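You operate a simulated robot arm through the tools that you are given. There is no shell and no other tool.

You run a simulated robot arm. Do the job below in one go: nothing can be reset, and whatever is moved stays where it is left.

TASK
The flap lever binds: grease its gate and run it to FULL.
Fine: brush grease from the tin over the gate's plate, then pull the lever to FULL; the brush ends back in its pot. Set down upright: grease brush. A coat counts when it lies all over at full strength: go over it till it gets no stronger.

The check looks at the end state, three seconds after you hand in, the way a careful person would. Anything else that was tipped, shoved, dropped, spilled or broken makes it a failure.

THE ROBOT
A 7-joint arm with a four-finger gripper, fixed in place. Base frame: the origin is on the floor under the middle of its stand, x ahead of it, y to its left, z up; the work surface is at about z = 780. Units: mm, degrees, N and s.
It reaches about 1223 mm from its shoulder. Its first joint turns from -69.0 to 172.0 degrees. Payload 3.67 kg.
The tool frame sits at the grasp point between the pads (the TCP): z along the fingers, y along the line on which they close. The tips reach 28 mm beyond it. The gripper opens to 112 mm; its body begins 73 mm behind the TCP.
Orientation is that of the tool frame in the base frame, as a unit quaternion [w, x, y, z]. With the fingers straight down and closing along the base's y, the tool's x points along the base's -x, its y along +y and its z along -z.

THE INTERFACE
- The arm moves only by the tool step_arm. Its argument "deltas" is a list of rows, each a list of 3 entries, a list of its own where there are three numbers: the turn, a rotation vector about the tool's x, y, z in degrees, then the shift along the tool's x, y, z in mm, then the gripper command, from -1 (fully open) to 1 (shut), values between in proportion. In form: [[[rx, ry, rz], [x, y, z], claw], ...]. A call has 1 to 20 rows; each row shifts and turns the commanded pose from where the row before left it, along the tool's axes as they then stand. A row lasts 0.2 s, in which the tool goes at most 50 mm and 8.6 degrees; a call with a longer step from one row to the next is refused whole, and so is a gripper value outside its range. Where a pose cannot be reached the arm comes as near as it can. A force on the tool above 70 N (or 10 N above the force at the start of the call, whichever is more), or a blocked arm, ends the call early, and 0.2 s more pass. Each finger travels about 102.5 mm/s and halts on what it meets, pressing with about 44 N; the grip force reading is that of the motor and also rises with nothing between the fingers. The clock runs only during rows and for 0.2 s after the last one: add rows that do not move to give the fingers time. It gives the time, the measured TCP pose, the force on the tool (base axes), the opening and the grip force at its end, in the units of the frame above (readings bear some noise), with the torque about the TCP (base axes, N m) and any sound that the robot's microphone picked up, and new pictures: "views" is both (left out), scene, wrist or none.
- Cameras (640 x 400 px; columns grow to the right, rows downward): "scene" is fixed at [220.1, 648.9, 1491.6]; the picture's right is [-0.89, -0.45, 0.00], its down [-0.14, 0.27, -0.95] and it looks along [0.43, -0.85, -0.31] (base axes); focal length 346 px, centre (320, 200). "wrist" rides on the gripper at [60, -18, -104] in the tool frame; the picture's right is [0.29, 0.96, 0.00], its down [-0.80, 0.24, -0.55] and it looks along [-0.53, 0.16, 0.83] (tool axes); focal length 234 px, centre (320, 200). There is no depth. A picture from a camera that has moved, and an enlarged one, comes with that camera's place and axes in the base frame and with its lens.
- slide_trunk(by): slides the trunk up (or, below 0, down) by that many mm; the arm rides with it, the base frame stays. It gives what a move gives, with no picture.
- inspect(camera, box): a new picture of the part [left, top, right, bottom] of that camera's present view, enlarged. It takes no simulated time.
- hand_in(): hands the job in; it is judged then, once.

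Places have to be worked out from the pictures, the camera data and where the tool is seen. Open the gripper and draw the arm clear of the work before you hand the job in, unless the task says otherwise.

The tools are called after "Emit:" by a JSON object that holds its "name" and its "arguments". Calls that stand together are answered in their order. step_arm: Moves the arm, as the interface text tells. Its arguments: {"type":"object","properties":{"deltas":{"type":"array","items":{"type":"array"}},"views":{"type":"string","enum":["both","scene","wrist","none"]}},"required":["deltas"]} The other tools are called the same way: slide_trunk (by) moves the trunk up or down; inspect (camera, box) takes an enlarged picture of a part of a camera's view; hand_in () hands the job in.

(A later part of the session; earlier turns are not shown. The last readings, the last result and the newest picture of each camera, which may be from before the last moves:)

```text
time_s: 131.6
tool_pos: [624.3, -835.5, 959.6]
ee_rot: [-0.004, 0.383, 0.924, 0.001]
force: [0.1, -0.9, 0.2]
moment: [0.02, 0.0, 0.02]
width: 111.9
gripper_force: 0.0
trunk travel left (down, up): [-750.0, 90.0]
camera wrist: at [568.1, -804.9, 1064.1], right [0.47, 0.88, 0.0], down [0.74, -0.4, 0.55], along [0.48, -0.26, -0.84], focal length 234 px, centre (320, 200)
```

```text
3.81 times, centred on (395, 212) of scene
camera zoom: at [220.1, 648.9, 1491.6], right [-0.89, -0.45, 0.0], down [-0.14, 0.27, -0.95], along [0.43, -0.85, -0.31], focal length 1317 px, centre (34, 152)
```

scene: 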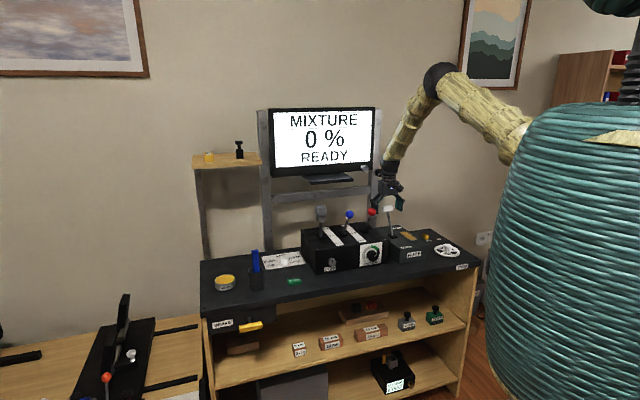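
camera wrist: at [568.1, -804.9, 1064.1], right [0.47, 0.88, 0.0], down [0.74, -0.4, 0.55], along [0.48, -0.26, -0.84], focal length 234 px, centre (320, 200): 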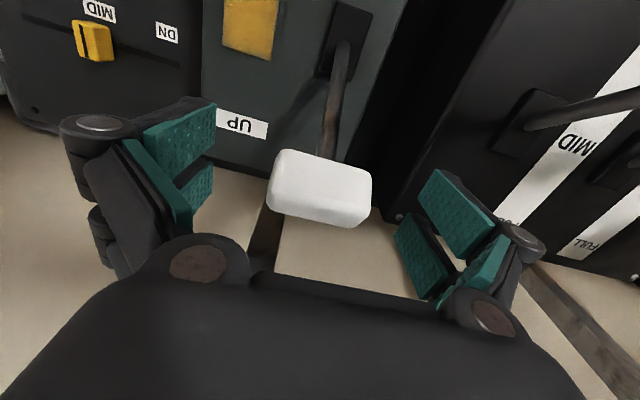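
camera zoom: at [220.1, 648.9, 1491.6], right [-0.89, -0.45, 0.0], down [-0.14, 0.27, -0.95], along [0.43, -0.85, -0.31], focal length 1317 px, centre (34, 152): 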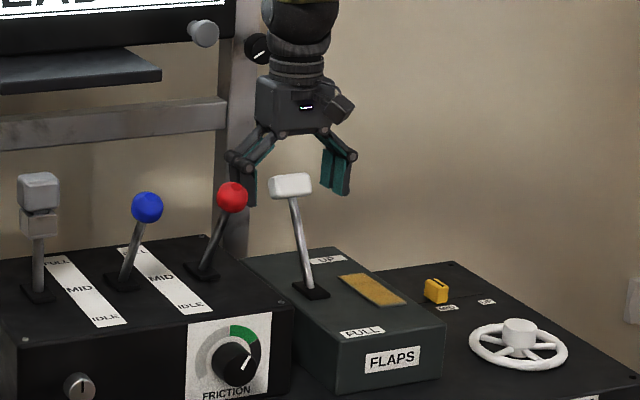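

The knob is centred between the fingers at the TCP height. I'll close on it gently.

Emit:
{"name": "step_arm", "arguments": {"deltas": [[[0, 0, 0], [0, 0, 0], -0.5], [[0, 0, 0], [0, 0, 0], -0.2], [[0, 0, 0], [0, 0, 0], 0.0], [[0, 0, 0], [0, 0, 0], 0.15], [[0, 0, 0], [0, 0, 0], 0.4], [[0, 0, 0], [0, 0, 0], 1], [[0, 0, 0], [0, 0, 0], 1]], "views": "both"}}

Emit:
{"name": "inspect", "arguments": {"camera": "wrist", "box": [180, 80, 480, 300]}}

Emit:
{"name": "inspect", "arguments": {"camera": "scene", "box": [340, 160, 450, 265]}}

```text
time_s: 133.2
tool_pos: [622.7, -835.4, 958.1]
ee_rot: [-0.005, 0.383, 0.924, 0.003]
force: [-0.7, 2.4, -8.2]
moment: [-0.31, -0.25, -0.06]
width: 48.5
gripper_force: 44.8
trunk travel left (down, up): [-750.0, 90.0]
camera wrist: at [568.4, -805.9, 1062.8], right [0.47, 0.88, 0.0], down [0.74, -0.4, 0.55], along [0.48, -0.26, -0.84], focal length 234 px, centre (320, 200)
```

scene: 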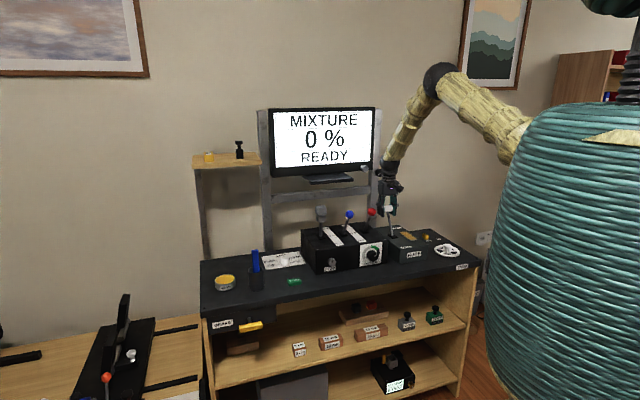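
wrist: 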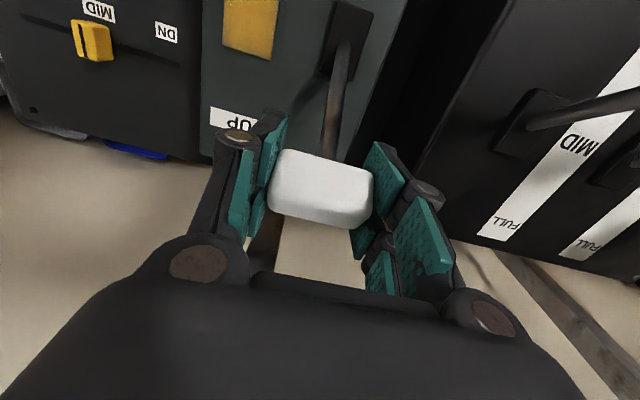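

```text
1.82 times, centred on (330, 190) of wrist
camera zoom: at [568.4, -805.9, 1062.8], right [0.47, 0.88, 0.0], down [0.74, -0.4, 0.55], along [0.48, -0.26, -0.84], focal length 426 px, centre (302, 218)
```

zoom: 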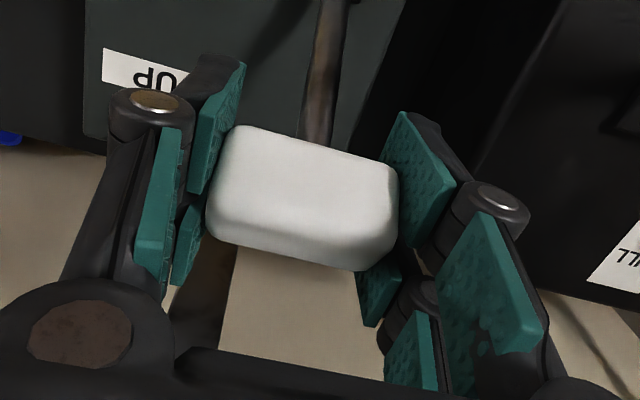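

```text
3.81 times, centred on (395, 212) of scene
camera zoom: at [220.1, 648.9, 1491.6], right [-0.89, -0.45, 0.0], down [-0.14, 0.27, -0.95], along [0.43, -0.85, -0.31], focal length 1317 px, centre (34, 152)
```

zoom: 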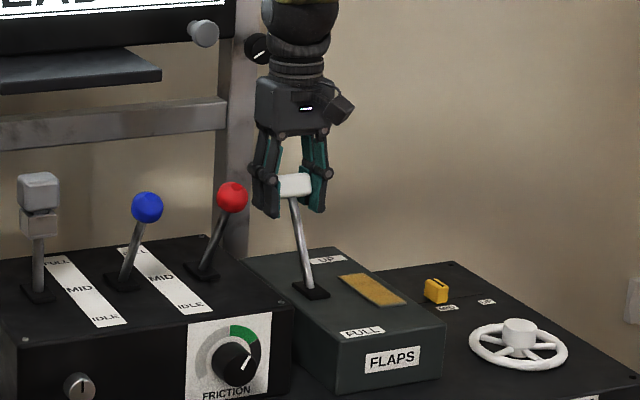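

Gripped at 48.5 mm with 45 N. I'll pull the first part of the arc toward FULL (toward the robot, slightly up) and check the forces and that the lever follows.

Emit:
{"name": "step_arm", "arguments": {"deltas": [[[0, 0, 0], [5.7, 0, -3.2], 1], [[0, 0, 0], [5.7, 0, -3.2], 1], [[0, 0, 0], [5.8, 0, -2.5], 1], [[0, 0, 0], [5.7, 0, -2.5], 1], [[0, 0, 0], [6, 0, -2], 1], [[0, 0, 0], [5.9, 0, -2], 1], [[0, 0, 0], [0, 0, 0], 1]], "views": "both"}}

Emit:
{"name": "inspect", "arguments": {"camera": "scene", "box": [340, 160, 450, 265]}}

Emit:
{"name": "inspect", "arguments": {"camera": "wrist", "box": [180, 80, 480, 300]}}

```text
time_s: 134.8
tool_pos: [597.9, -808.7, 978.3]
ee_rot: [-0.005, 0.383, 0.924, 0.0]
force: [4.1, -0.5, -5.9]
moment: [-0.43, -0.31, -0.08]
width: 48.6
gripper_force: 45.1
trunk travel left (down, up): [-750.0, 90.0]
camera wrist: at [542.8, -779.6, 1082.3], right [0.47, 0.88, 0.0], down [0.74, -0.4, 0.55], along [0.48, -0.26, -0.84], focal length 234 px, centre (320, 200)
```

scene: 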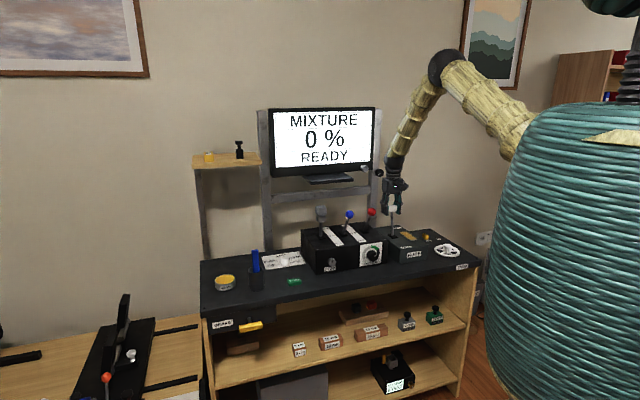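
wrist: 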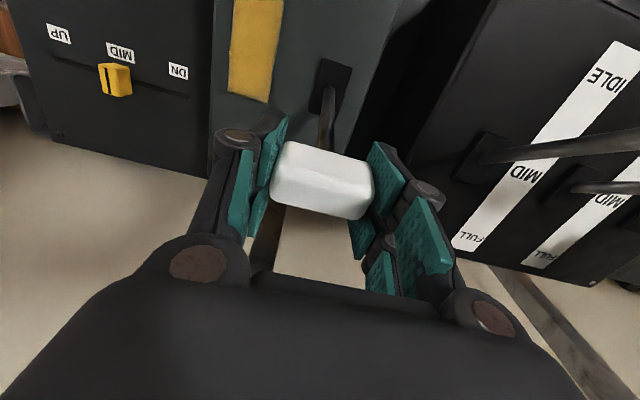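

```text
3.81 times, centred on (395, 212) of scene
camera zoom: at [220.1, 648.9, 1491.6], right [-0.89, -0.45, 0.0], down [-0.14, 0.27, -0.95], along [0.43, -0.85, -0.31], focal length 1317 px, centre (34, 152)
```

zoom: 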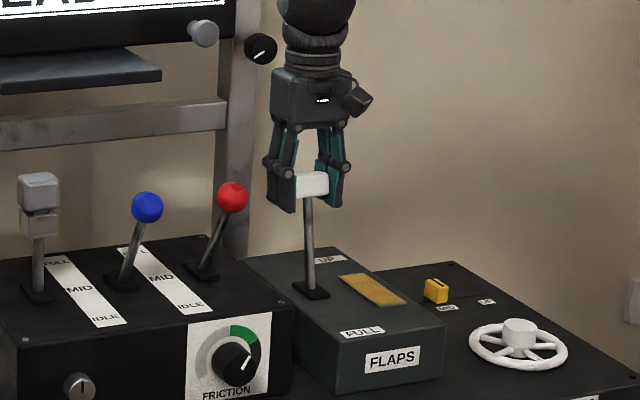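

```text
1.82 times, centred on (330, 190) of wrist
camera zoom: at [542.8, -779.6, 1082.3], right [0.47, 0.88, 0.0], down [0.74, -0.4, 0.55], along [0.48, -0.26, -0.84], focal length 426 px, centre (302, 218)
```

zoom: 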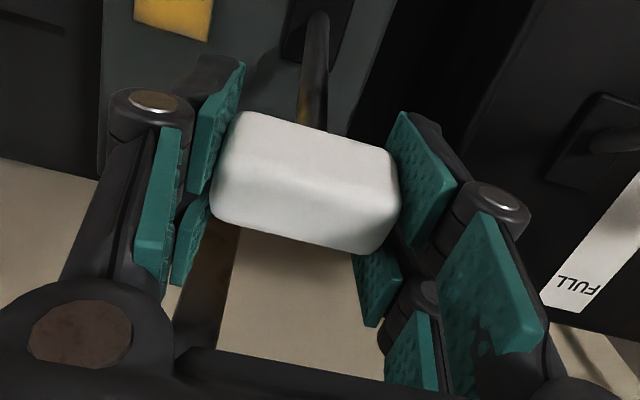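

The lever follows with little force; the knob sits a touch low in the pads, so I'll flatten the arc. Continuing over the top toward FULL.

Emit:
{"name": "step_arm", "arguments": {"deltas": [[[0, 0, 0], [6, 0, -0.6], 1], [[0, 0, 0], [6.2, 0, -0.4], 1], [[0, 0, 0], [6.2, 0, 0], 1], [[0, 0, 0], [6.2, 0, 0], 1], [[0, 0, 0], [6.2, 0, 0.2], 1], [[0, 0, 0], [6.2, 0, 0.4], 1], [[0, 0, 0], [6.2, 0, 0.5], 1], [[0, 0, 0], [6.2, 0, 0.6], 1], [[0, 0, 0], [6.2, 0, 0.8], 1], [[0, 0, 0], [6.2, 0, 1], 1], [[0, 0, 0], [0, 0, 0], 1]], "views": "both"}}

Emit:
{"name": "inspect", "arguments": {"camera": "scene", "box": [340, 160, 450, 265]}}

Emit:
{"name": "inspect", "arguments": {"camera": "wrist", "box": [180, 80, 480, 300]}}

```text
time_s: 137.2
tool_pos: [555.9, -768.6, 972.1]
ee_rot: [-0.005, 0.383, 0.924, 0.003]
force: [22.5, 0.2, -10.9]
moment: [-0.86, -1.18, -0.1]
width: 48.5
gripper_force: 44.8
trunk travel left (down, up): [-750.0, 90.0]
camera wrist: at [501.7, -739.2, 1075.7], right [0.47, 0.88, 0.0], down [0.74, -0.4, 0.54], along [0.48, -0.26, -0.84], focal length 234 px, centre (320, 200)
```

scene: 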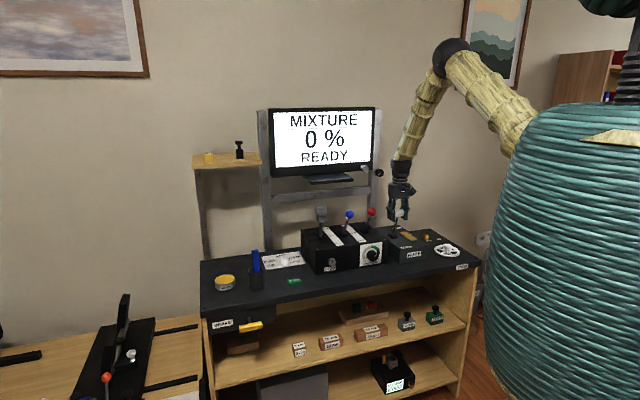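
wrist: 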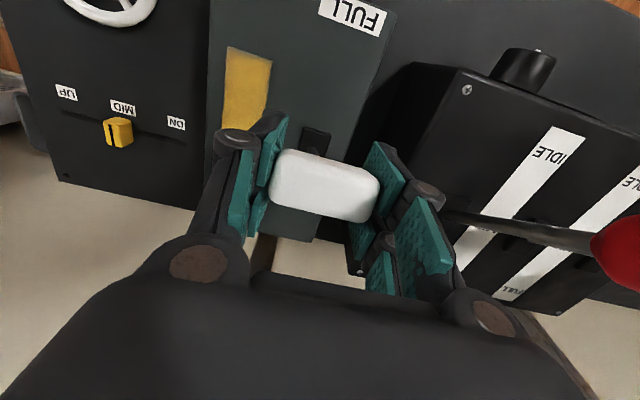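

```text
3.81 times, centred on (395, 212) of scene
camera zoom: at [220.1, 648.9, 1491.6], right [-0.89, -0.45, 0.0], down [-0.14, 0.27, -0.95], along [0.43, -0.85, -0.31], focal length 1317 px, centre (34, 152)
```

zoom: 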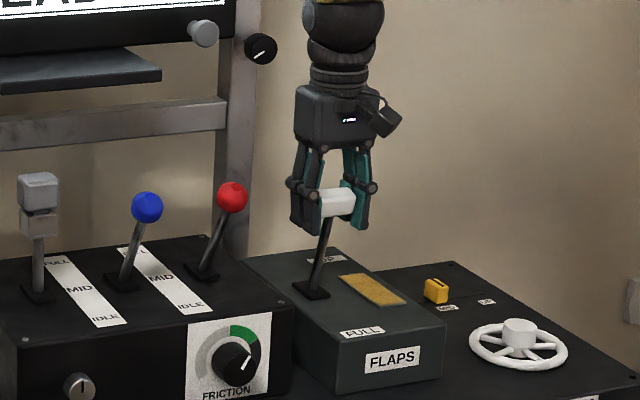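

```text
1.82 times, centred on (330, 190) of wrist
camera zoom: at [501.7, -739.2, 1075.7], right [0.47, 0.88, 0.0], down [0.74, -0.4, 0.54], along [0.48, -0.26, -0.84], focal length 426 px, centre (302, 218)
```

zoom: 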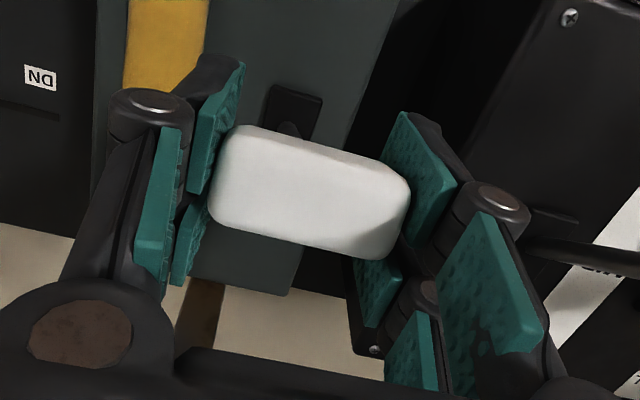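

The lever is past vertical and moving well. I'll carry on down the FULL side of the arc, lowering a bit more since the knob is tugging down.

Emit:
{"name": "step_arm", "arguments": {"deltas": [[[0, 0, 0], [6, 0, 1.6], 1], [[0, 0, 0], [6, 0, 1.8], 1], [[0, 0, 0], [6, 0, 2.0], 1], [[0, 0, 0], [5.9, 0, 2.2], 1], [[0, 0, 0], [5.8, 0, 2.4], 1], [[0, 0, 0], [5.7, 0, 2.6], 1], [[0, 0, 0], [0, 0, 0], 1]], "views": "both"}}

Emit:
{"name": "inspect", "arguments": {"camera": "scene", "box": [340, 160, 450, 265]}}

Emit:
{"name": "inspect", "arguments": {"camera": "wrist", "box": [180, 80, 480, 300]}}

```text
time_s: 138.8
tool_pos: [533.1, -744.8, 960.7]
ee_rot: [-0.004, 0.382, 0.924, 0.002]
force: [32.1, -7.3, -5.8]
moment: [-0.46, -1.1, -0.32]
width: 49.0
gripper_force: 44.5
trunk travel left (down, up): [-750.0, 90.0]
camera wrist: at [478.0, -715.4, 1064.9], right [0.47, 0.88, 0.0], down [0.74, -0.4, 0.55], along [0.48, -0.26, -0.84], focal length 234 px, centre (320, 200)
```

scene: 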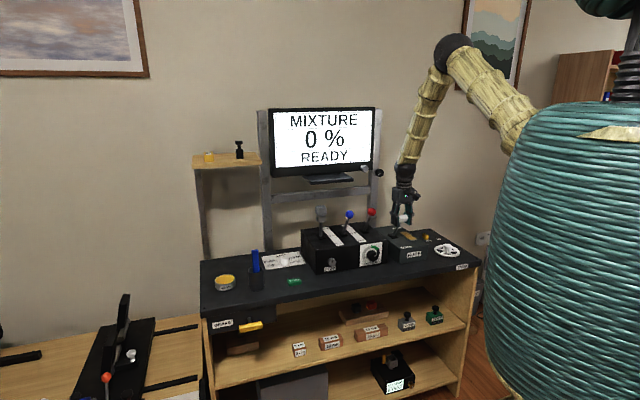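
wrist: 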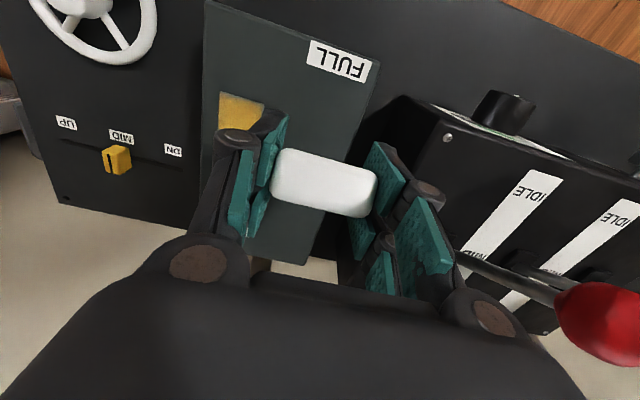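

```text
3.81 times, centred on (395, 212) of scene
camera zoom: at [220.1, 648.9, 1491.6], right [-0.89, -0.45, 0.0], down [-0.14, 0.27, -0.95], along [0.43, -0.85, -0.31], focal length 1317 px, centre (34, 152)
```

zoom: 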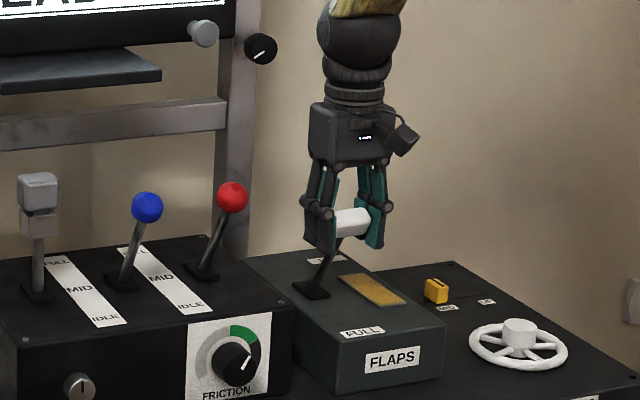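

```text
1.82 times, centred on (330, 190) of wrist
camera zoom: at [478.0, -715.4, 1064.9], right [0.47, 0.88, 0.0], down [0.74, -0.4, 0.55], along [0.48, -0.26, -0.84], focal length 426 px, centre (302, 218)
```

zoom: 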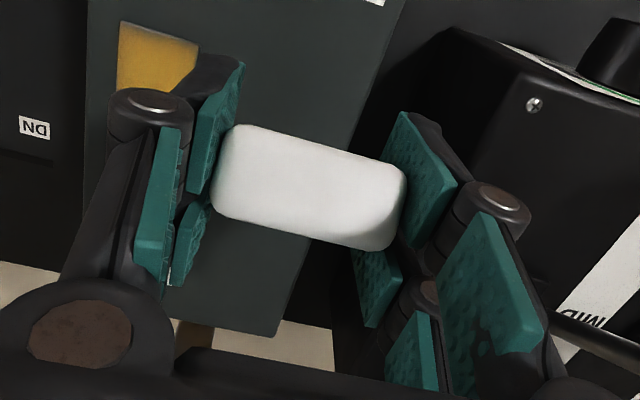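

Still moving freely with about 28 N resistance. I'll continue in small steps toward the end stop.

Emit:
{"name": "step_arm", "arguments": {"deltas": [[[0, 0, 0], [5.5, 0, 2.8], 1], [[0, 0, 0], [5.5, 0, 3.0], 1], [[0, 0, 0], [5.4, 0, 3.2], 1], [[0, 0, 0], [5.2, 0, 3.4], 1], [[0, 0, 0], [0, 0, 0], 1]], "views": "both"}}

Emit:
{"name": "inspect", "arguments": {"camera": "scene", "box": [340, 160, 450, 265]}}

Emit:
{"name": "inspect", "arguments": {"camera": "wrist", "box": [180, 80, 480, 300]}}

```text
time_s: 140.0
tool_pos: [514.5, -726.1, 951.5]
ee_rot: [-0.004, 0.383, 0.924, 0.001]
force: [25.5, -19.7, 13.7]
moment: [-0.52, -0.24, -0.04]
width: 48.4
gripper_force: 45.2
trunk travel left (down, up): [-750.0, 90.0]
camera wrist: at [459.6, -696.6, 1054.7], right [0.47, 0.88, 0.0], down [0.74, -0.4, 0.55], along [0.48, -0.26, -0.84], focal length 234 px, centre (320, 200)
```

scene: 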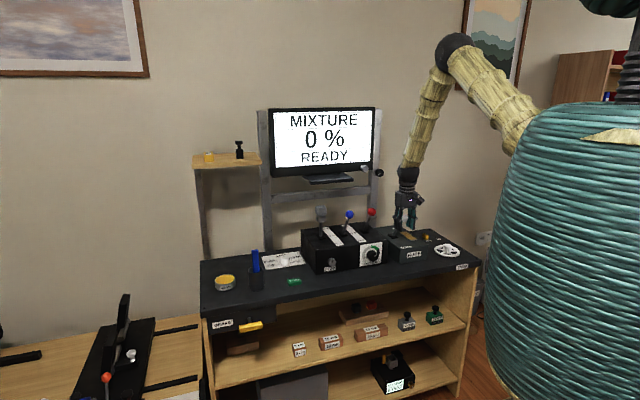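
wrist: 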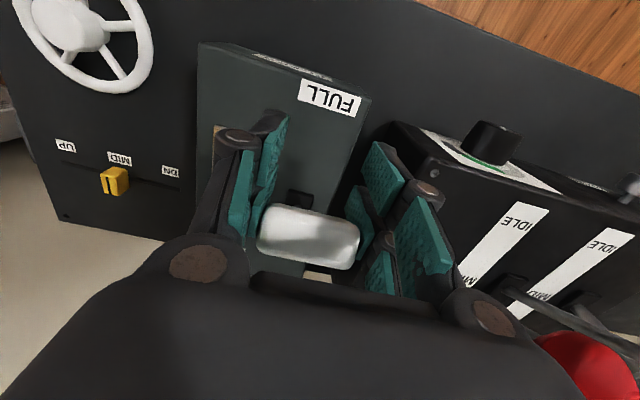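

```text
3.81 times, centred on (395, 212) of scene
camera zoom: at [220.1, 648.9, 1491.6], right [-0.89, -0.45, 0.0], down [-0.14, 0.27, -0.95], along [0.43, -0.85, -0.31], focal length 1317 px, centre (34, 152)
```

zoom: 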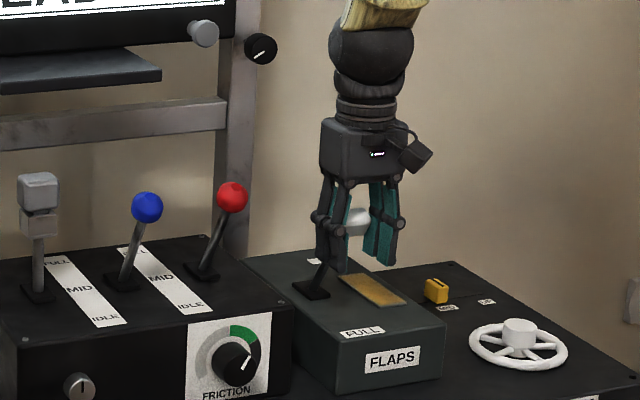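

```text
1.82 times, centred on (330, 190) of wrist
camera zoom: at [459.6, -696.6, 1054.7], right [0.47, 0.88, 0.0], down [0.74, -0.4, 0.55], along [0.48, -0.26, -0.84], focal length 426 px, centre (302, 218)
```

zoom: 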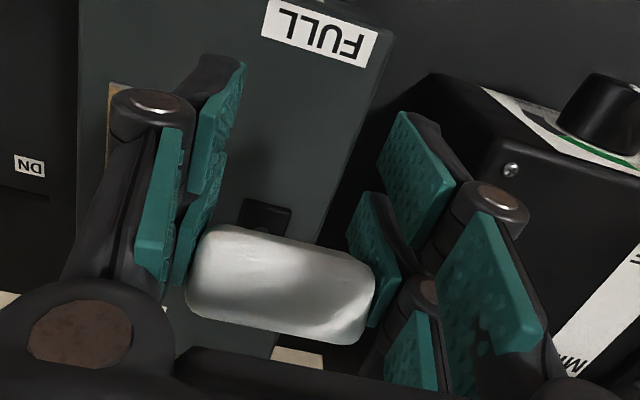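

The knob lags at the back of the pads, so either the lever hit its end stop or the grip slipped. By my estimate it now leans about as far forward as it did back (around −31°). I'll open, recentre on the knob and look.

Emit:
{"name": "step_arm", "arguments": {"deltas": [[[0, 0, 0], [0, 0, 0], 0.0], [[0, 0, 0], [0, 0, 0], -0.2], [[0, 0, 0], [0, 0, 0], -0.4], [[0, 0, 0], [-12, 0, -4], -0.4], [[0, 0, 0], [-12, 0, -4], -0.4], [[0, 0, 0], [0, 0, 0], -0.4]], "views": "both"}}

Emit:
{"name": "inspect", "arguments": {"camera": "scene", "box": [340, 160, 450, 265]}}

Emit:
{"name": "inspect", "arguments": {"camera": "wrist", "box": [180, 80, 480, 300]}}

```text
time_s: 141.4
tool_pos: [531.1, -744.7, 955.8]
ee_rot: [-0.004, 0.382, 0.924, 0.002]
force: [-0.4, 0.0, -0.4]
moment: [0.01, -0.03, 0.02]
width: 78.4
gripper_force: 0.0
trunk travel left (down, up): [-750.0, 90.0]
camera wrist: at [475.8, -714.8, 1060.9], right [0.47, 0.88, 0.0], down [0.74, -0.4, 0.55], along [0.48, -0.26, -0.84], focal length 234 px, centre (320, 200)
```

scene: 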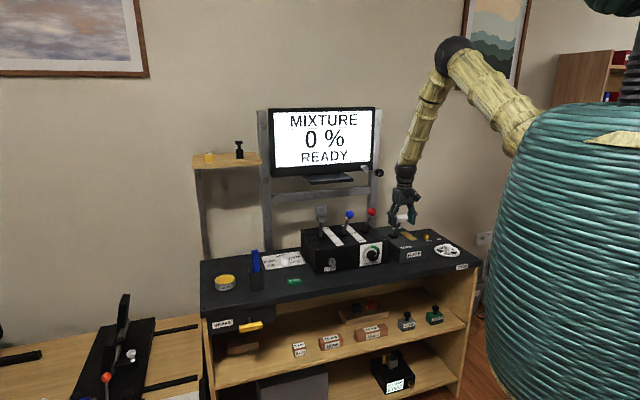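
wrist: 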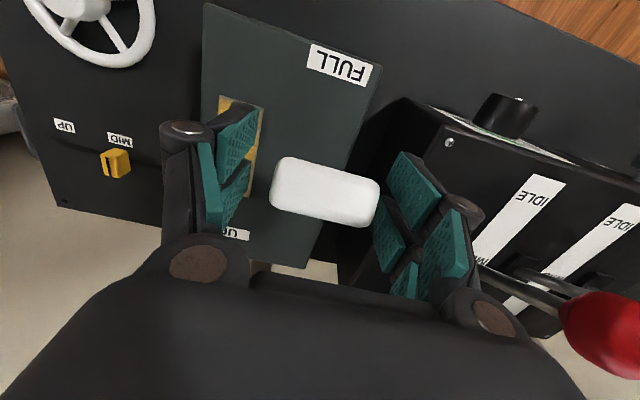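

```text
3.81 times, centred on (395, 212) of scene
camera zoom: at [220.1, 648.9, 1491.6], right [-0.89, -0.45, 0.0], down [-0.14, 0.27, -0.95], along [0.43, -0.85, -0.31], focal length 1317 px, centre (34, 152)
```

zoom: 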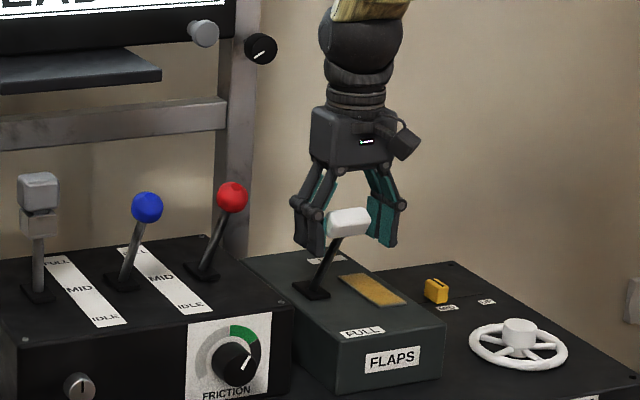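

```text
1.82 times, centred on (330, 190) of wrist
camera zoom: at [475.8, -714.8, 1060.9], right [0.47, 0.88, 0.0], down [0.74, -0.4, 0.55], along [0.48, -0.26, -0.84], focal length 426 px, centre (302, 218)
```

zoom: 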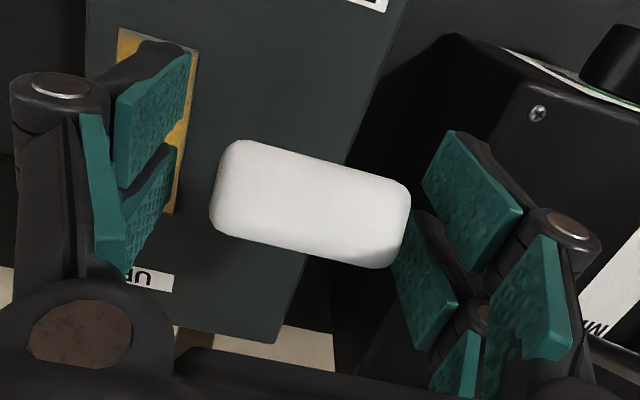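

With the knob visible in both views, it's at about (528,-741,962). That's a forward lean of ≈32°, mirroring the starting lean of ≈31°. To make sure it's really against its stop, I'll regrip centred and pull a little more, watching force versus movement.

Emit:
{"name": "step_arm", "arguments": {"deltas": [[[0, 0, 0], [3, 0, -5], -0.4], [[0, 0, 0], [0, 0, 0], 0.0], [[0, 0, 0], [0, 0, 0], 0.3], [[0, 0, 0], [0, 0, 0], 1], [[0, 0, 0], [0, 0, 0], 1], [[0, 0, 0], [0, 0, 0], 1]], "views": "none"}}

Emit:
{"name": "step_arm", "arguments": {"deltas": [[[0, 0, 0], [2.5, 0, 1.6], 1], [[0, 0, 0], [2.5, 0, 1.6], 1], [[0, 0, 0], [0, 0, 0], 1]], "views": "none"}}

```text
time_s: 142.8
tool_pos: [527.5, -740.0, 964.4]
ee_rot: [-0.003, 0.382, 0.924, 0.001]
force: [0.4, 4.8, 11.6]
moment: [0.14, -0.07, 0.07]
width: 48.8
gripper_force: 44.4
trunk travel left (down, up): [-750.0, 90.0]
```

```text
time_s: 143.6
tool_pos: [526.0, -737.9, 960.7]
ee_rot: [-0.002, 0.382, 0.924, 0.001]
force: [16.4, -16.9, 24.0]
moment: [-0.3, -0.3, -0.01]
width: 48.7
gripper_force: 45.1
trunk travel left (down, up): [-750.0, 90.0]
```

Force climbs steeply with almost no motion, which looks like a hard stop. One more small pull to confirm.

Emit:
{"name": "step_arm", "arguments": {"deltas": [[[0, 0, 0], [2, 0, -1], 1], [[0, 0, 0], [2, 0, -1], 1], [[0, 0, 0], [0, 0, 0], 1]], "views": "both"}}

Emit:
{"name": "inspect", "arguments": {"camera": "wrist", "box": [180, 80, 480, 300]}}

Emit:
{"name": "inspect", "arguments": {"camera": "scene", "box": [340, 160, 450, 265]}}

```text
time_s: 144.4
tool_pos: [526.5, -737.9, 958.2]
ee_rot: [-0.005, 0.383, 0.924, 0.003]
force: [31.3, -12.2, 5.7]
moment: [-0.09, -0.7, 0.13]
width: 48.5
gripper_force: 44.8
trunk travel left (down, up): [-750.0, 90.0]
camera wrist: at [470.7, -708.3, 1063.5], right [0.47, 0.88, 0.0], down [0.74, -0.4, 0.55], along [0.48, -0.26, -0.84], focal length 234 px, centre (320, 200)
```

scene: 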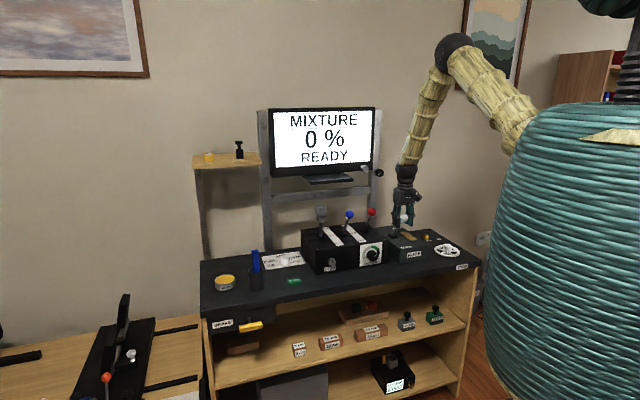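
wrist: 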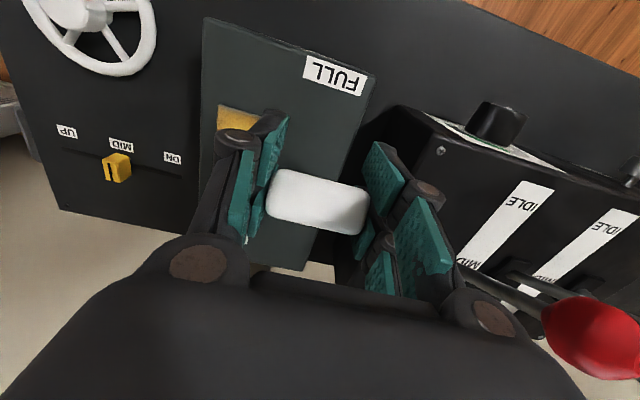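

```text
1.82 times, centred on (330, 190) of wrist
camera zoom: at [470.7, -708.3, 1063.5], right [0.47, 0.88, 0.0], down [0.74, -0.4, 0.55], along [0.48, -0.26, -0.84], focal length 426 px, centre (302, 218)
```

zoom: 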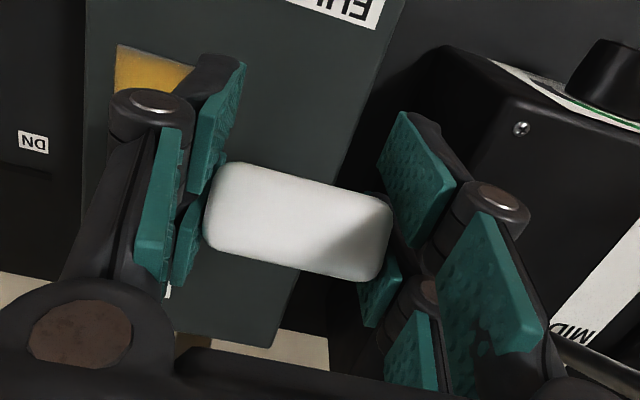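

```text
3.81 times, centred on (395, 212) of scene
camera zoom: at [220.1, 648.9, 1491.6], right [-0.89, -0.45, 0.0], down [-0.14, 0.27, -0.95], along [0.43, -0.85, -0.31], focal length 1317 px, centre (34, 152)
```

zoom: 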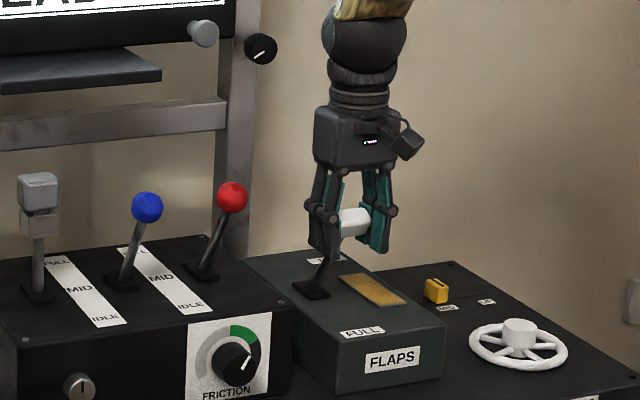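

Commanding further gives no lever motion while the pull reaches ~31 N, so it's at its stop. I'll relax the pull, open the fingers, and rise clear to see the lever unobstructed.

Emit:
{"name": "step_arm", "arguments": {"deltas": [[[0, 0, 0], [-3, 0, -1], 1], [[0, 0, 0], [-2, 0, 0], 0.6], [[0, 0, 0], [0, 0, 0], 0.0], [[0, 0, 0], [0, 0, 0], -0.4], [[0, 0, 0], [0, 0, 0], -0.6], [[0, 0, 0], [0, 0, -20], -0.8], [[0, 0, 0], [0, 0, -35], -1], [[0, 0, 0], [0, 0, -40], -1], [[0, 0, 0], [25, 0, -25], -1], [[0, 0, 0], [40, 0, 0], -1], [[0, 0, 0], [40, 0, 0], -1], [[0, 0, 0], [0, 0, 0], -1]], "views": "both"}}

Emit:
{"name": "inspect", "arguments": {"camera": "scene", "box": [350, 190, 450, 265]}}

Emit:
{"name": "inspect", "arguments": {"camera": "wrist", "box": [160, 60, 420, 300]}}

```text
time_s: 147.0
tool_pos: [452.0, -663.5, 1082.1]
ee_rot: [-0.004, 0.382, 0.924, 0.0]
force: [1.1, -0.2, 0.5]
moment: [-0.06, 0.01, -0.03]
width: 111.8
gripper_force: 0.0
trunk travel left (down, up): [-750.0, 90.0]
camera wrist: at [396.7, -633.7, 1186.6], right [0.47, 0.88, 0.0], down [0.74, -0.4, 0.55], along [0.48, -0.26, -0.84], focal length 234 px, centre (320, 200)
```

scene: 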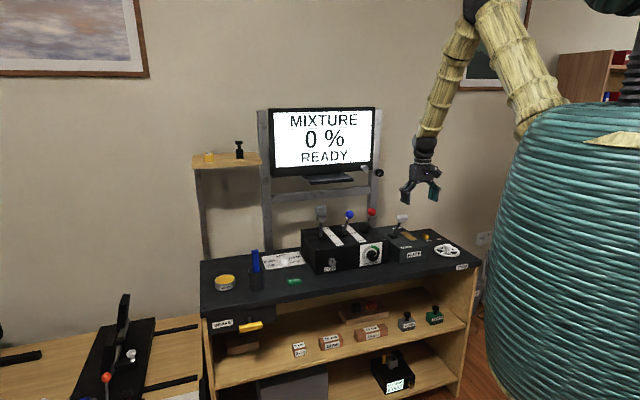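
wrist: 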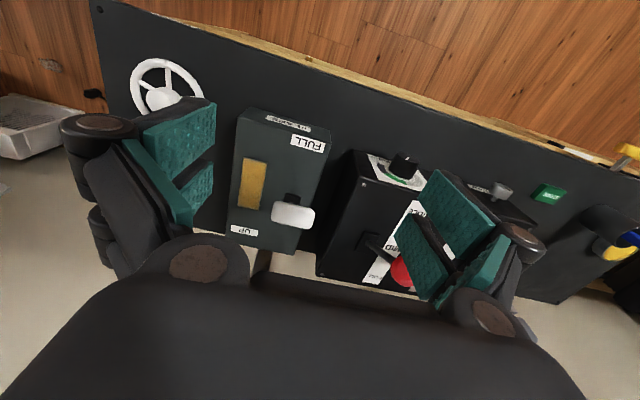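

```text
5.33 times, centred on (400, 228) of scene
camera zoom: at [220.1, 648.9, 1491.6], right [-0.89, -0.45, 0.0], down [-0.14, 0.27, -0.95], along [0.43, -0.85, -0.31], focal length 1844 px, centre (-107, 53)
```

zoom: 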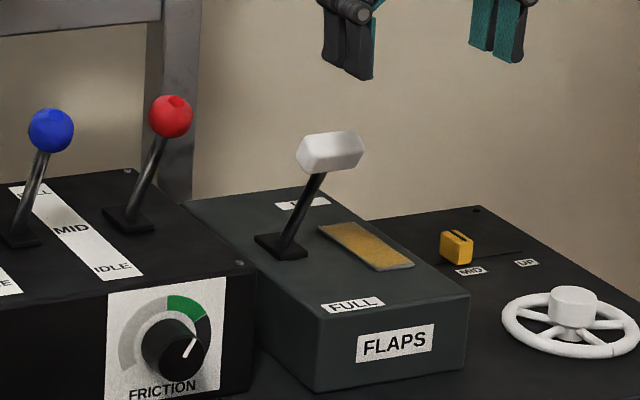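

```text
1.67 times, centred on (290, 180) of wrist
camera zoom: at [396.7, -633.7, 1186.6], right [0.47, 0.88, 0.0], down [0.74, -0.4, 0.55], along [0.48, -0.26, -0.84], focal length 390 px, centre (370, 233)
```

zoom: 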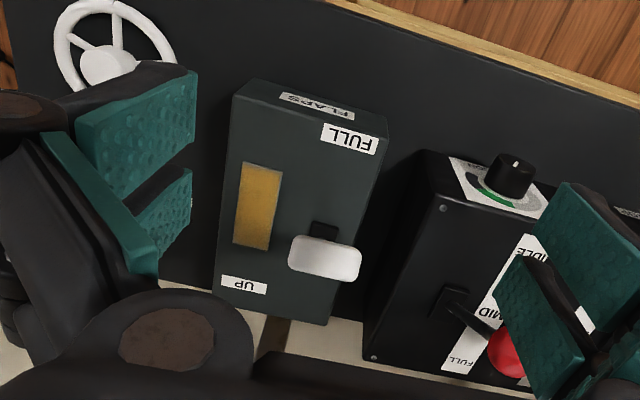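

The lever now leans forward as far as it leaned back within a few degrees, but my grip could have slipped before the true stop. To be certain, I'll go over and behind the knob with closed fingers and push it firmly toward FULL, where slipping isn't an issue.

Emit:
{"name": "step_arm", "arguments": {"deltas": [[[0, 0, 0], [-44, 0, 0], -0.5], [[0, 0, 0], [-44, 0, 0], 0.2], [[0, 0, 0], [-44, 0, 0], 0.8], [[0, 0, 0], [-46, 0, 0], 1], [[0, 0, 0], [0, 0, 0], 1], [[0, 0, 0], [0, 0, 35], 1], [[0, 0, 0], [0, 0, 35], 1], [[0, 0, 0], [0, 0, 25], 1], [[0, 0, 0], [0, 0, 17], 1], [[0, 0, 0], [0, 0, 0], 1]], "views": "both"}}

Emit:
{"name": "inspect", "arguments": {"camera": "scene", "box": [340, 160, 450, 265]}}

Emit:
{"name": "inspect", "arguments": {"camera": "wrist", "box": [180, 60, 480, 290]}}

```text
time_s: 149.2
tool_pos: [577.9, -790.5, 971.4]
ee_rot: [-0.003, 0.383, 0.924, 0.001]
force: [0.7, -0.6, 0.6]
moment: [0.02, 0.0, 0.0]
width: 0.1
gripper_force: 35.5
trunk travel left (down, up): [-750.0, 90.0]
camera wrist: at [522.7, -761.1, 1075.5], right [0.47, 0.88, 0.0], down [0.74, -0.4, 0.55], along [0.48, -0.26, -0.84], focal length 234 px, centre (320, 200)
```

scene: 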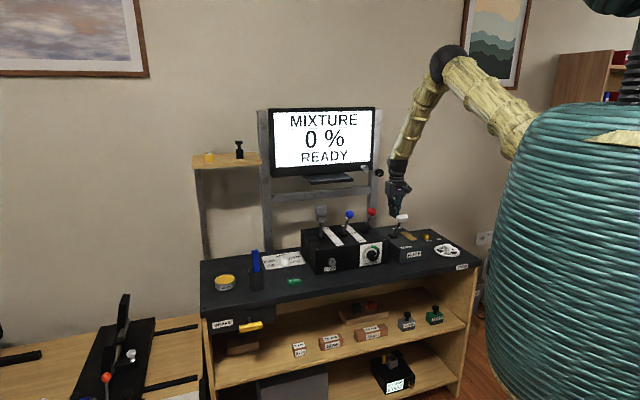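
wrist: 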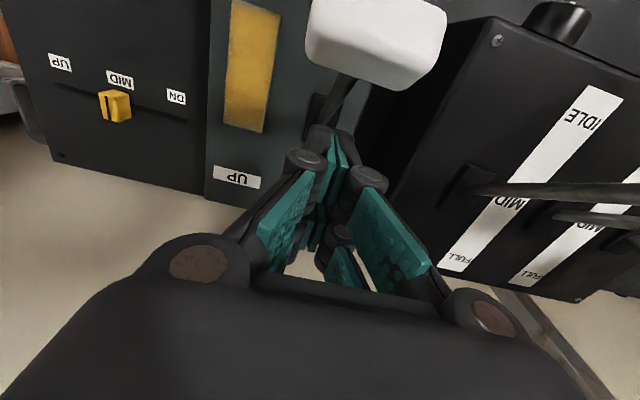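

```text
3.81 times, centred on (395, 212) of scene
camera zoom: at [220.1, 648.9, 1491.6], right [-0.89, -0.45, 0.0], down [-0.14, 0.27, -0.95], along [0.43, -0.85, -0.31], focal length 1317 px, centre (34, 152)
```

zoom: 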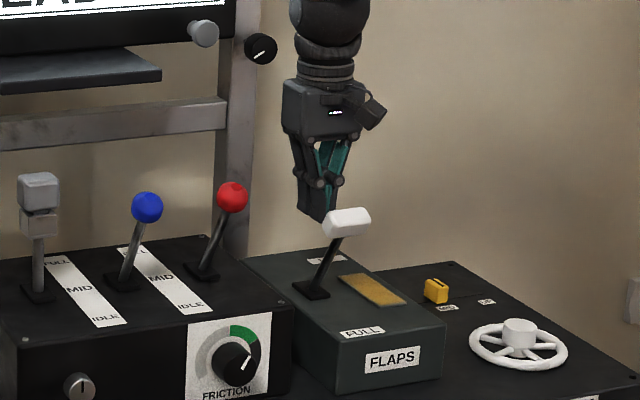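

```text
1.74 times, centred on (330, 175) of wrist
camera zoom: at [522.7, -761.1, 1075.5], right [0.47, 0.88, 0.0], down [0.74, -0.4, 0.55], along [0.48, -0.26, -0.84], focal length 407 px, centre (303, 244)
```

zoom: 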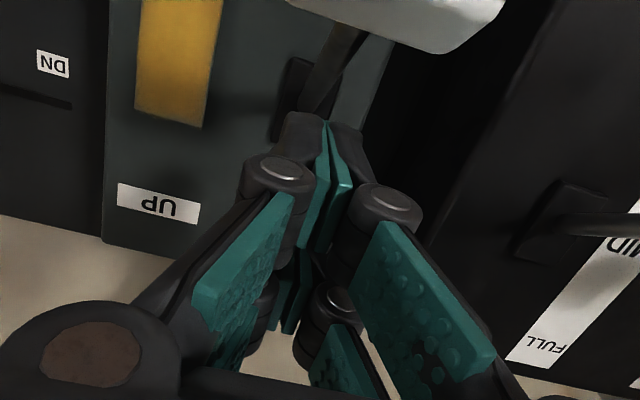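

The closed fingers are behind the knob with a gap. I'll push forward in small steps and read the force as contact builds.

Emit:
{"name": "step_arm", "arguments": {"deltas": [[[0, 0, 0], [5, 0, 0], 1], [[0, 0, 0], [5, 0, 0], 1], [[0, 0, 0], [5, 0, 0], 1], [[0, 0, 0], [4, 0, 0], 1], [[0, 0, 0], [0, 0, 0], 1]], "views": "none"}}

Emit:
{"name": "step_arm", "arguments": {"deltas": [[[0, 0, 0], [3, 0, 0], 1], [[0, 0, 0], [3, 0, 0], 1], [[0, 0, 0], [0, 0, 0], 1]], "views": "both"}}

Emit:
{"name": "inspect", "arguments": {"camera": "scene", "box": [340, 160, 450, 265]}}

```text
time_s: 150.4
tool_pos: [564.9, -778.6, 968.3]
ee_rot: [-0.005, 0.383, 0.924, 0.002]
force: [-0.7, -1.2, -0.1]
moment: [0.01, -0.01, 0.03]
width: 0.0
gripper_force: 35.8
trunk travel left (down, up): [-750.0, 90.0]
```

```text
time_s: 151.2
tool_pos: [560.6, -772.9, 969.4]
ee_rot: [-0.005, 0.382, 0.924, 0.002]
force: [-0.2, 1.2, 0.1]
moment: [-0.03, -0.02, 0.02]
width: 0.0
gripper_force: 35.7
trunk travel left (down, up): [-750.0, 90.0]
camera wrist: at [505.4, -743.6, 1073.1], right [0.47, 0.88, 0.0], down [0.74, -0.4, 0.55], along [0.48, -0.26, -0.84], focal length 234 px, centre (320, 200)
```

scene: 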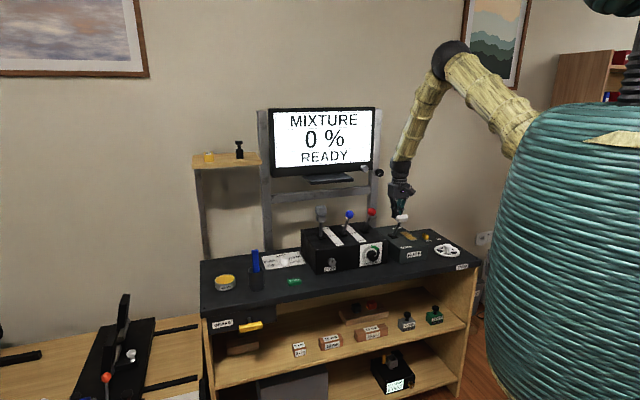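
wrist: 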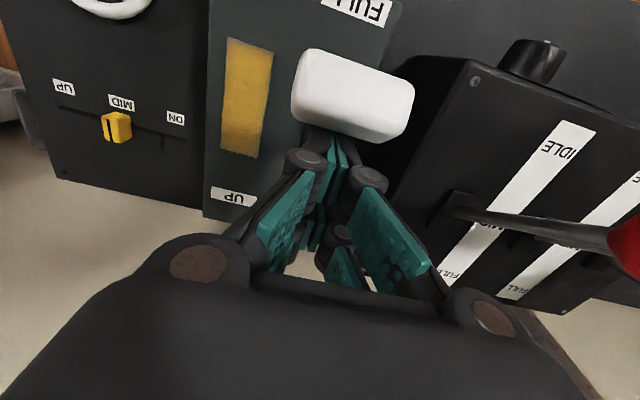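

```text
3.81 times, centred on (395, 212) of scene
camera zoom: at [220.1, 648.9, 1491.6], right [-0.89, -0.45, 0.0], down [-0.14, 0.27, -0.95], along [0.43, -0.85, -0.31], focal length 1317 px, centre (34, 152)
```

zoom: 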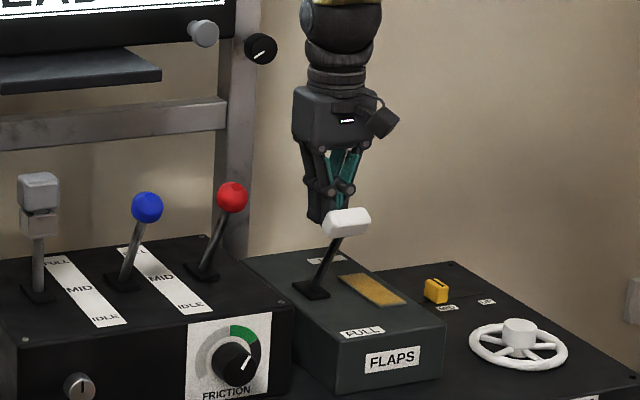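

No contact yet at d≈943; continuing a few millimetres at a time.

Emit:
{"name": "step_arm", "arguments": {"deltas": [[[0, 0, 0], [3, 0, 0], 1], [[0, 0, 0], [3, 0, 0], 1], [[0, 0, 0], [0, 0, 0], 1]], "views": "none"}}

Emit:
{"name": "step_arm", "arguments": {"deltas": [[[0, 0, 0], [3, 0, 0], 1], [[0, 0, 0], [0, 0, 0], 1]], "views": "none"}}

```text
time_s: 152.0
tool_pos: [559.7, -771.3, 967.9]
ee_rot: [-0.003, 0.381, 0.924, 0.003]
force: [27.0, -15.6, 11.8]
moment: [0.17, -0.53, -0.16]
width: 6.1
gripper_force: 35.5
trunk travel left (down, up): [-750.0, 90.0]
```

```text
time_s: 152.6
tool_pos: [559.9, -771.8, 968.2]
ee_rot: [-0.003, 0.383, 0.924, 0.001]
force: [48.6, -18.8, 10.2]
moment: [-0.04, -0.71, -0.54]
width: 5.8
gripper_force: 35.7
trunk travel left (down, up): [-750.0, 90.0]
```

At nearly 50 N of push the lever doesn't budge and the force just climbs, so it's hard against the FULL stop. I'll back off rearward, rise clear, open the gripper, and withdraw toward the robot.

Emit:
{"name": "step_arm", "arguments": {"deltas": [[[0, 0, 0], [-6, 0, 0], 1], [[0, 0, 0], [-8, 0, 0], 1], [[0, 0, 0], [-6, 0, 0], 1], [[0, 0, 0], [0, 0, -25], 1], [[0, 0, 0], [0, 0, -40], 1], [[0, 0, 0], [0, 0, -45], 1], [[0, 0, 0], [0, 0, -45], 0.5], [[0, 0, 0], [40, 0, -10], 0], [[0, 0, 0], [46, 0, 0], -0.5], [[0, 0, 0], [46, 0, 0], -1], [[0, 0, 0], [46, 0, 0], -1], [[0, 0, 0], [46, 0, 0], -1], [[0, 0, 0], [0, 0, 0], -1]], "views": "both"}}

Emit:
{"name": "inspect", "arguments": {"camera": "scene", "box": [350, 190, 450, 265]}}

Emit:
{"name": "inspect", "arguments": {"camera": "wrist", "box": [160, 40, 420, 260]}}

Emit:
{"name": "inspect", "arguments": {"camera": "scene", "box": [190, 200, 480, 400]}}

```text
time_s: 155.4
tool_pos: [412.2, -621.1, 1135.9]
ee_rot: [-0.005, 0.381, 0.924, 0.002]
force: [0.0, -0.3, 0.1]
moment: [0.02, -0.05, 0.05]
width: 112.0
gripper_force: 0.0
trunk travel left (down, up): [-750.0, 90.0]
camera wrist: at [357.1, -591.9, 1240.2], right [0.47, 0.88, 0.0], down [0.74, -0.4, 0.55], along [0.48, -0.26, -0.84], focal length 234 px, centre (320, 200)
```

scene: 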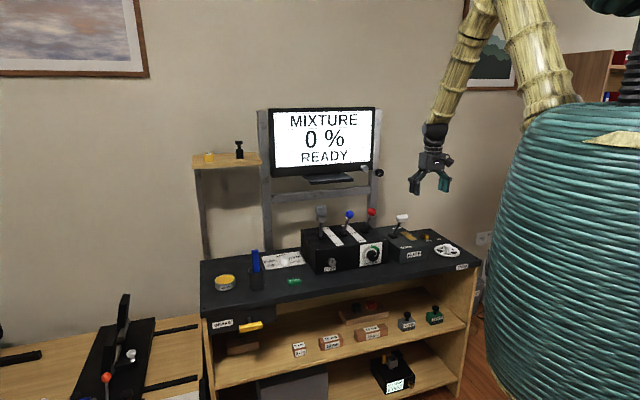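
wrist: 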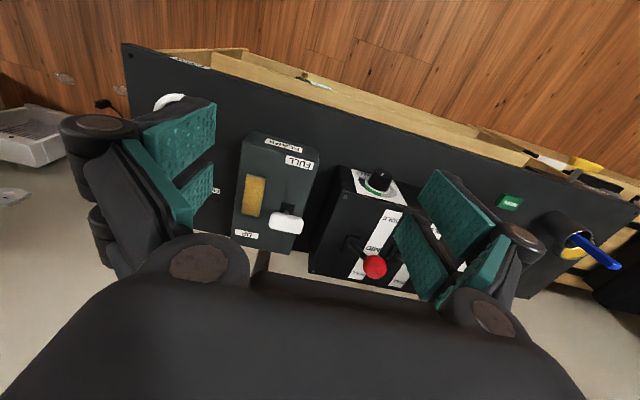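

```text
5.33 times, centred on (400, 228) of scene
camera zoom: at [220.1, 648.9, 1491.6], right [-0.89, -0.45, 0.0], down [-0.14, 0.27, -0.95], along [0.43, -0.85, -0.31], focal length 1844 px, centre (-107, 53)
```

zoom: 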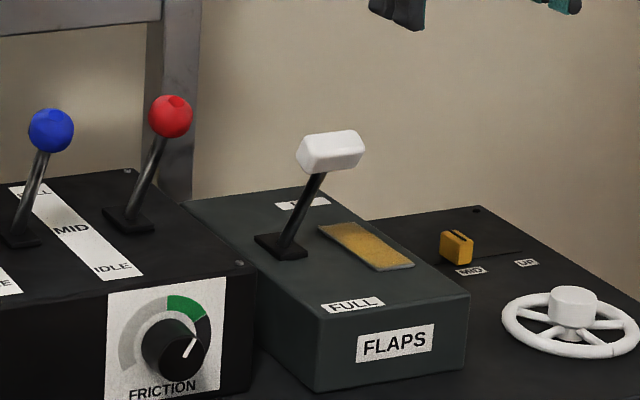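

```text
1.82 times, centred on (290, 150) of wrist
camera zoom: at [357.1, -591.9, 1240.2], right [0.47, 0.88, 0.0], down [0.74, -0.4, 0.55], along [0.48, -0.26, -0.84], focal length 426 px, centre (374, 291)
```

zoom: 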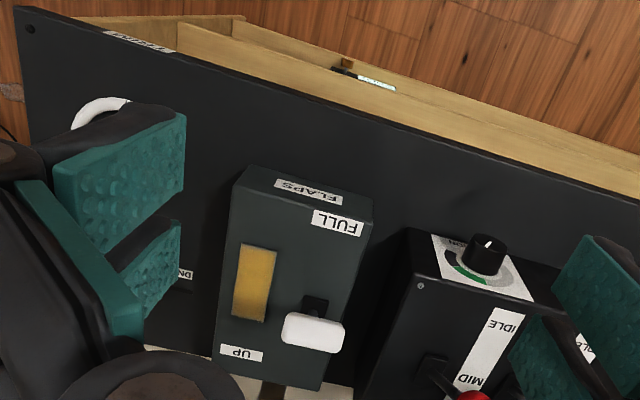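

```text
2.00 times, centred on (335, 300) of scene
camera zoom: at [220.1, 648.9, 1491.6], right [-0.89, -0.45, 0.0], down [-0.14, 0.27, -0.95], along [0.43, -0.85, -0.31], focal length 691 px, centre (290, 0)
```

zoom: 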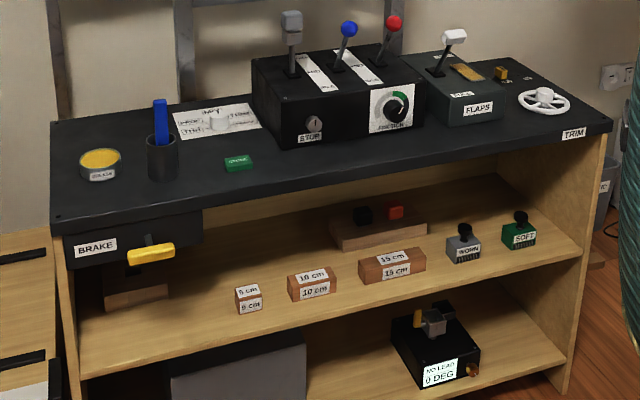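

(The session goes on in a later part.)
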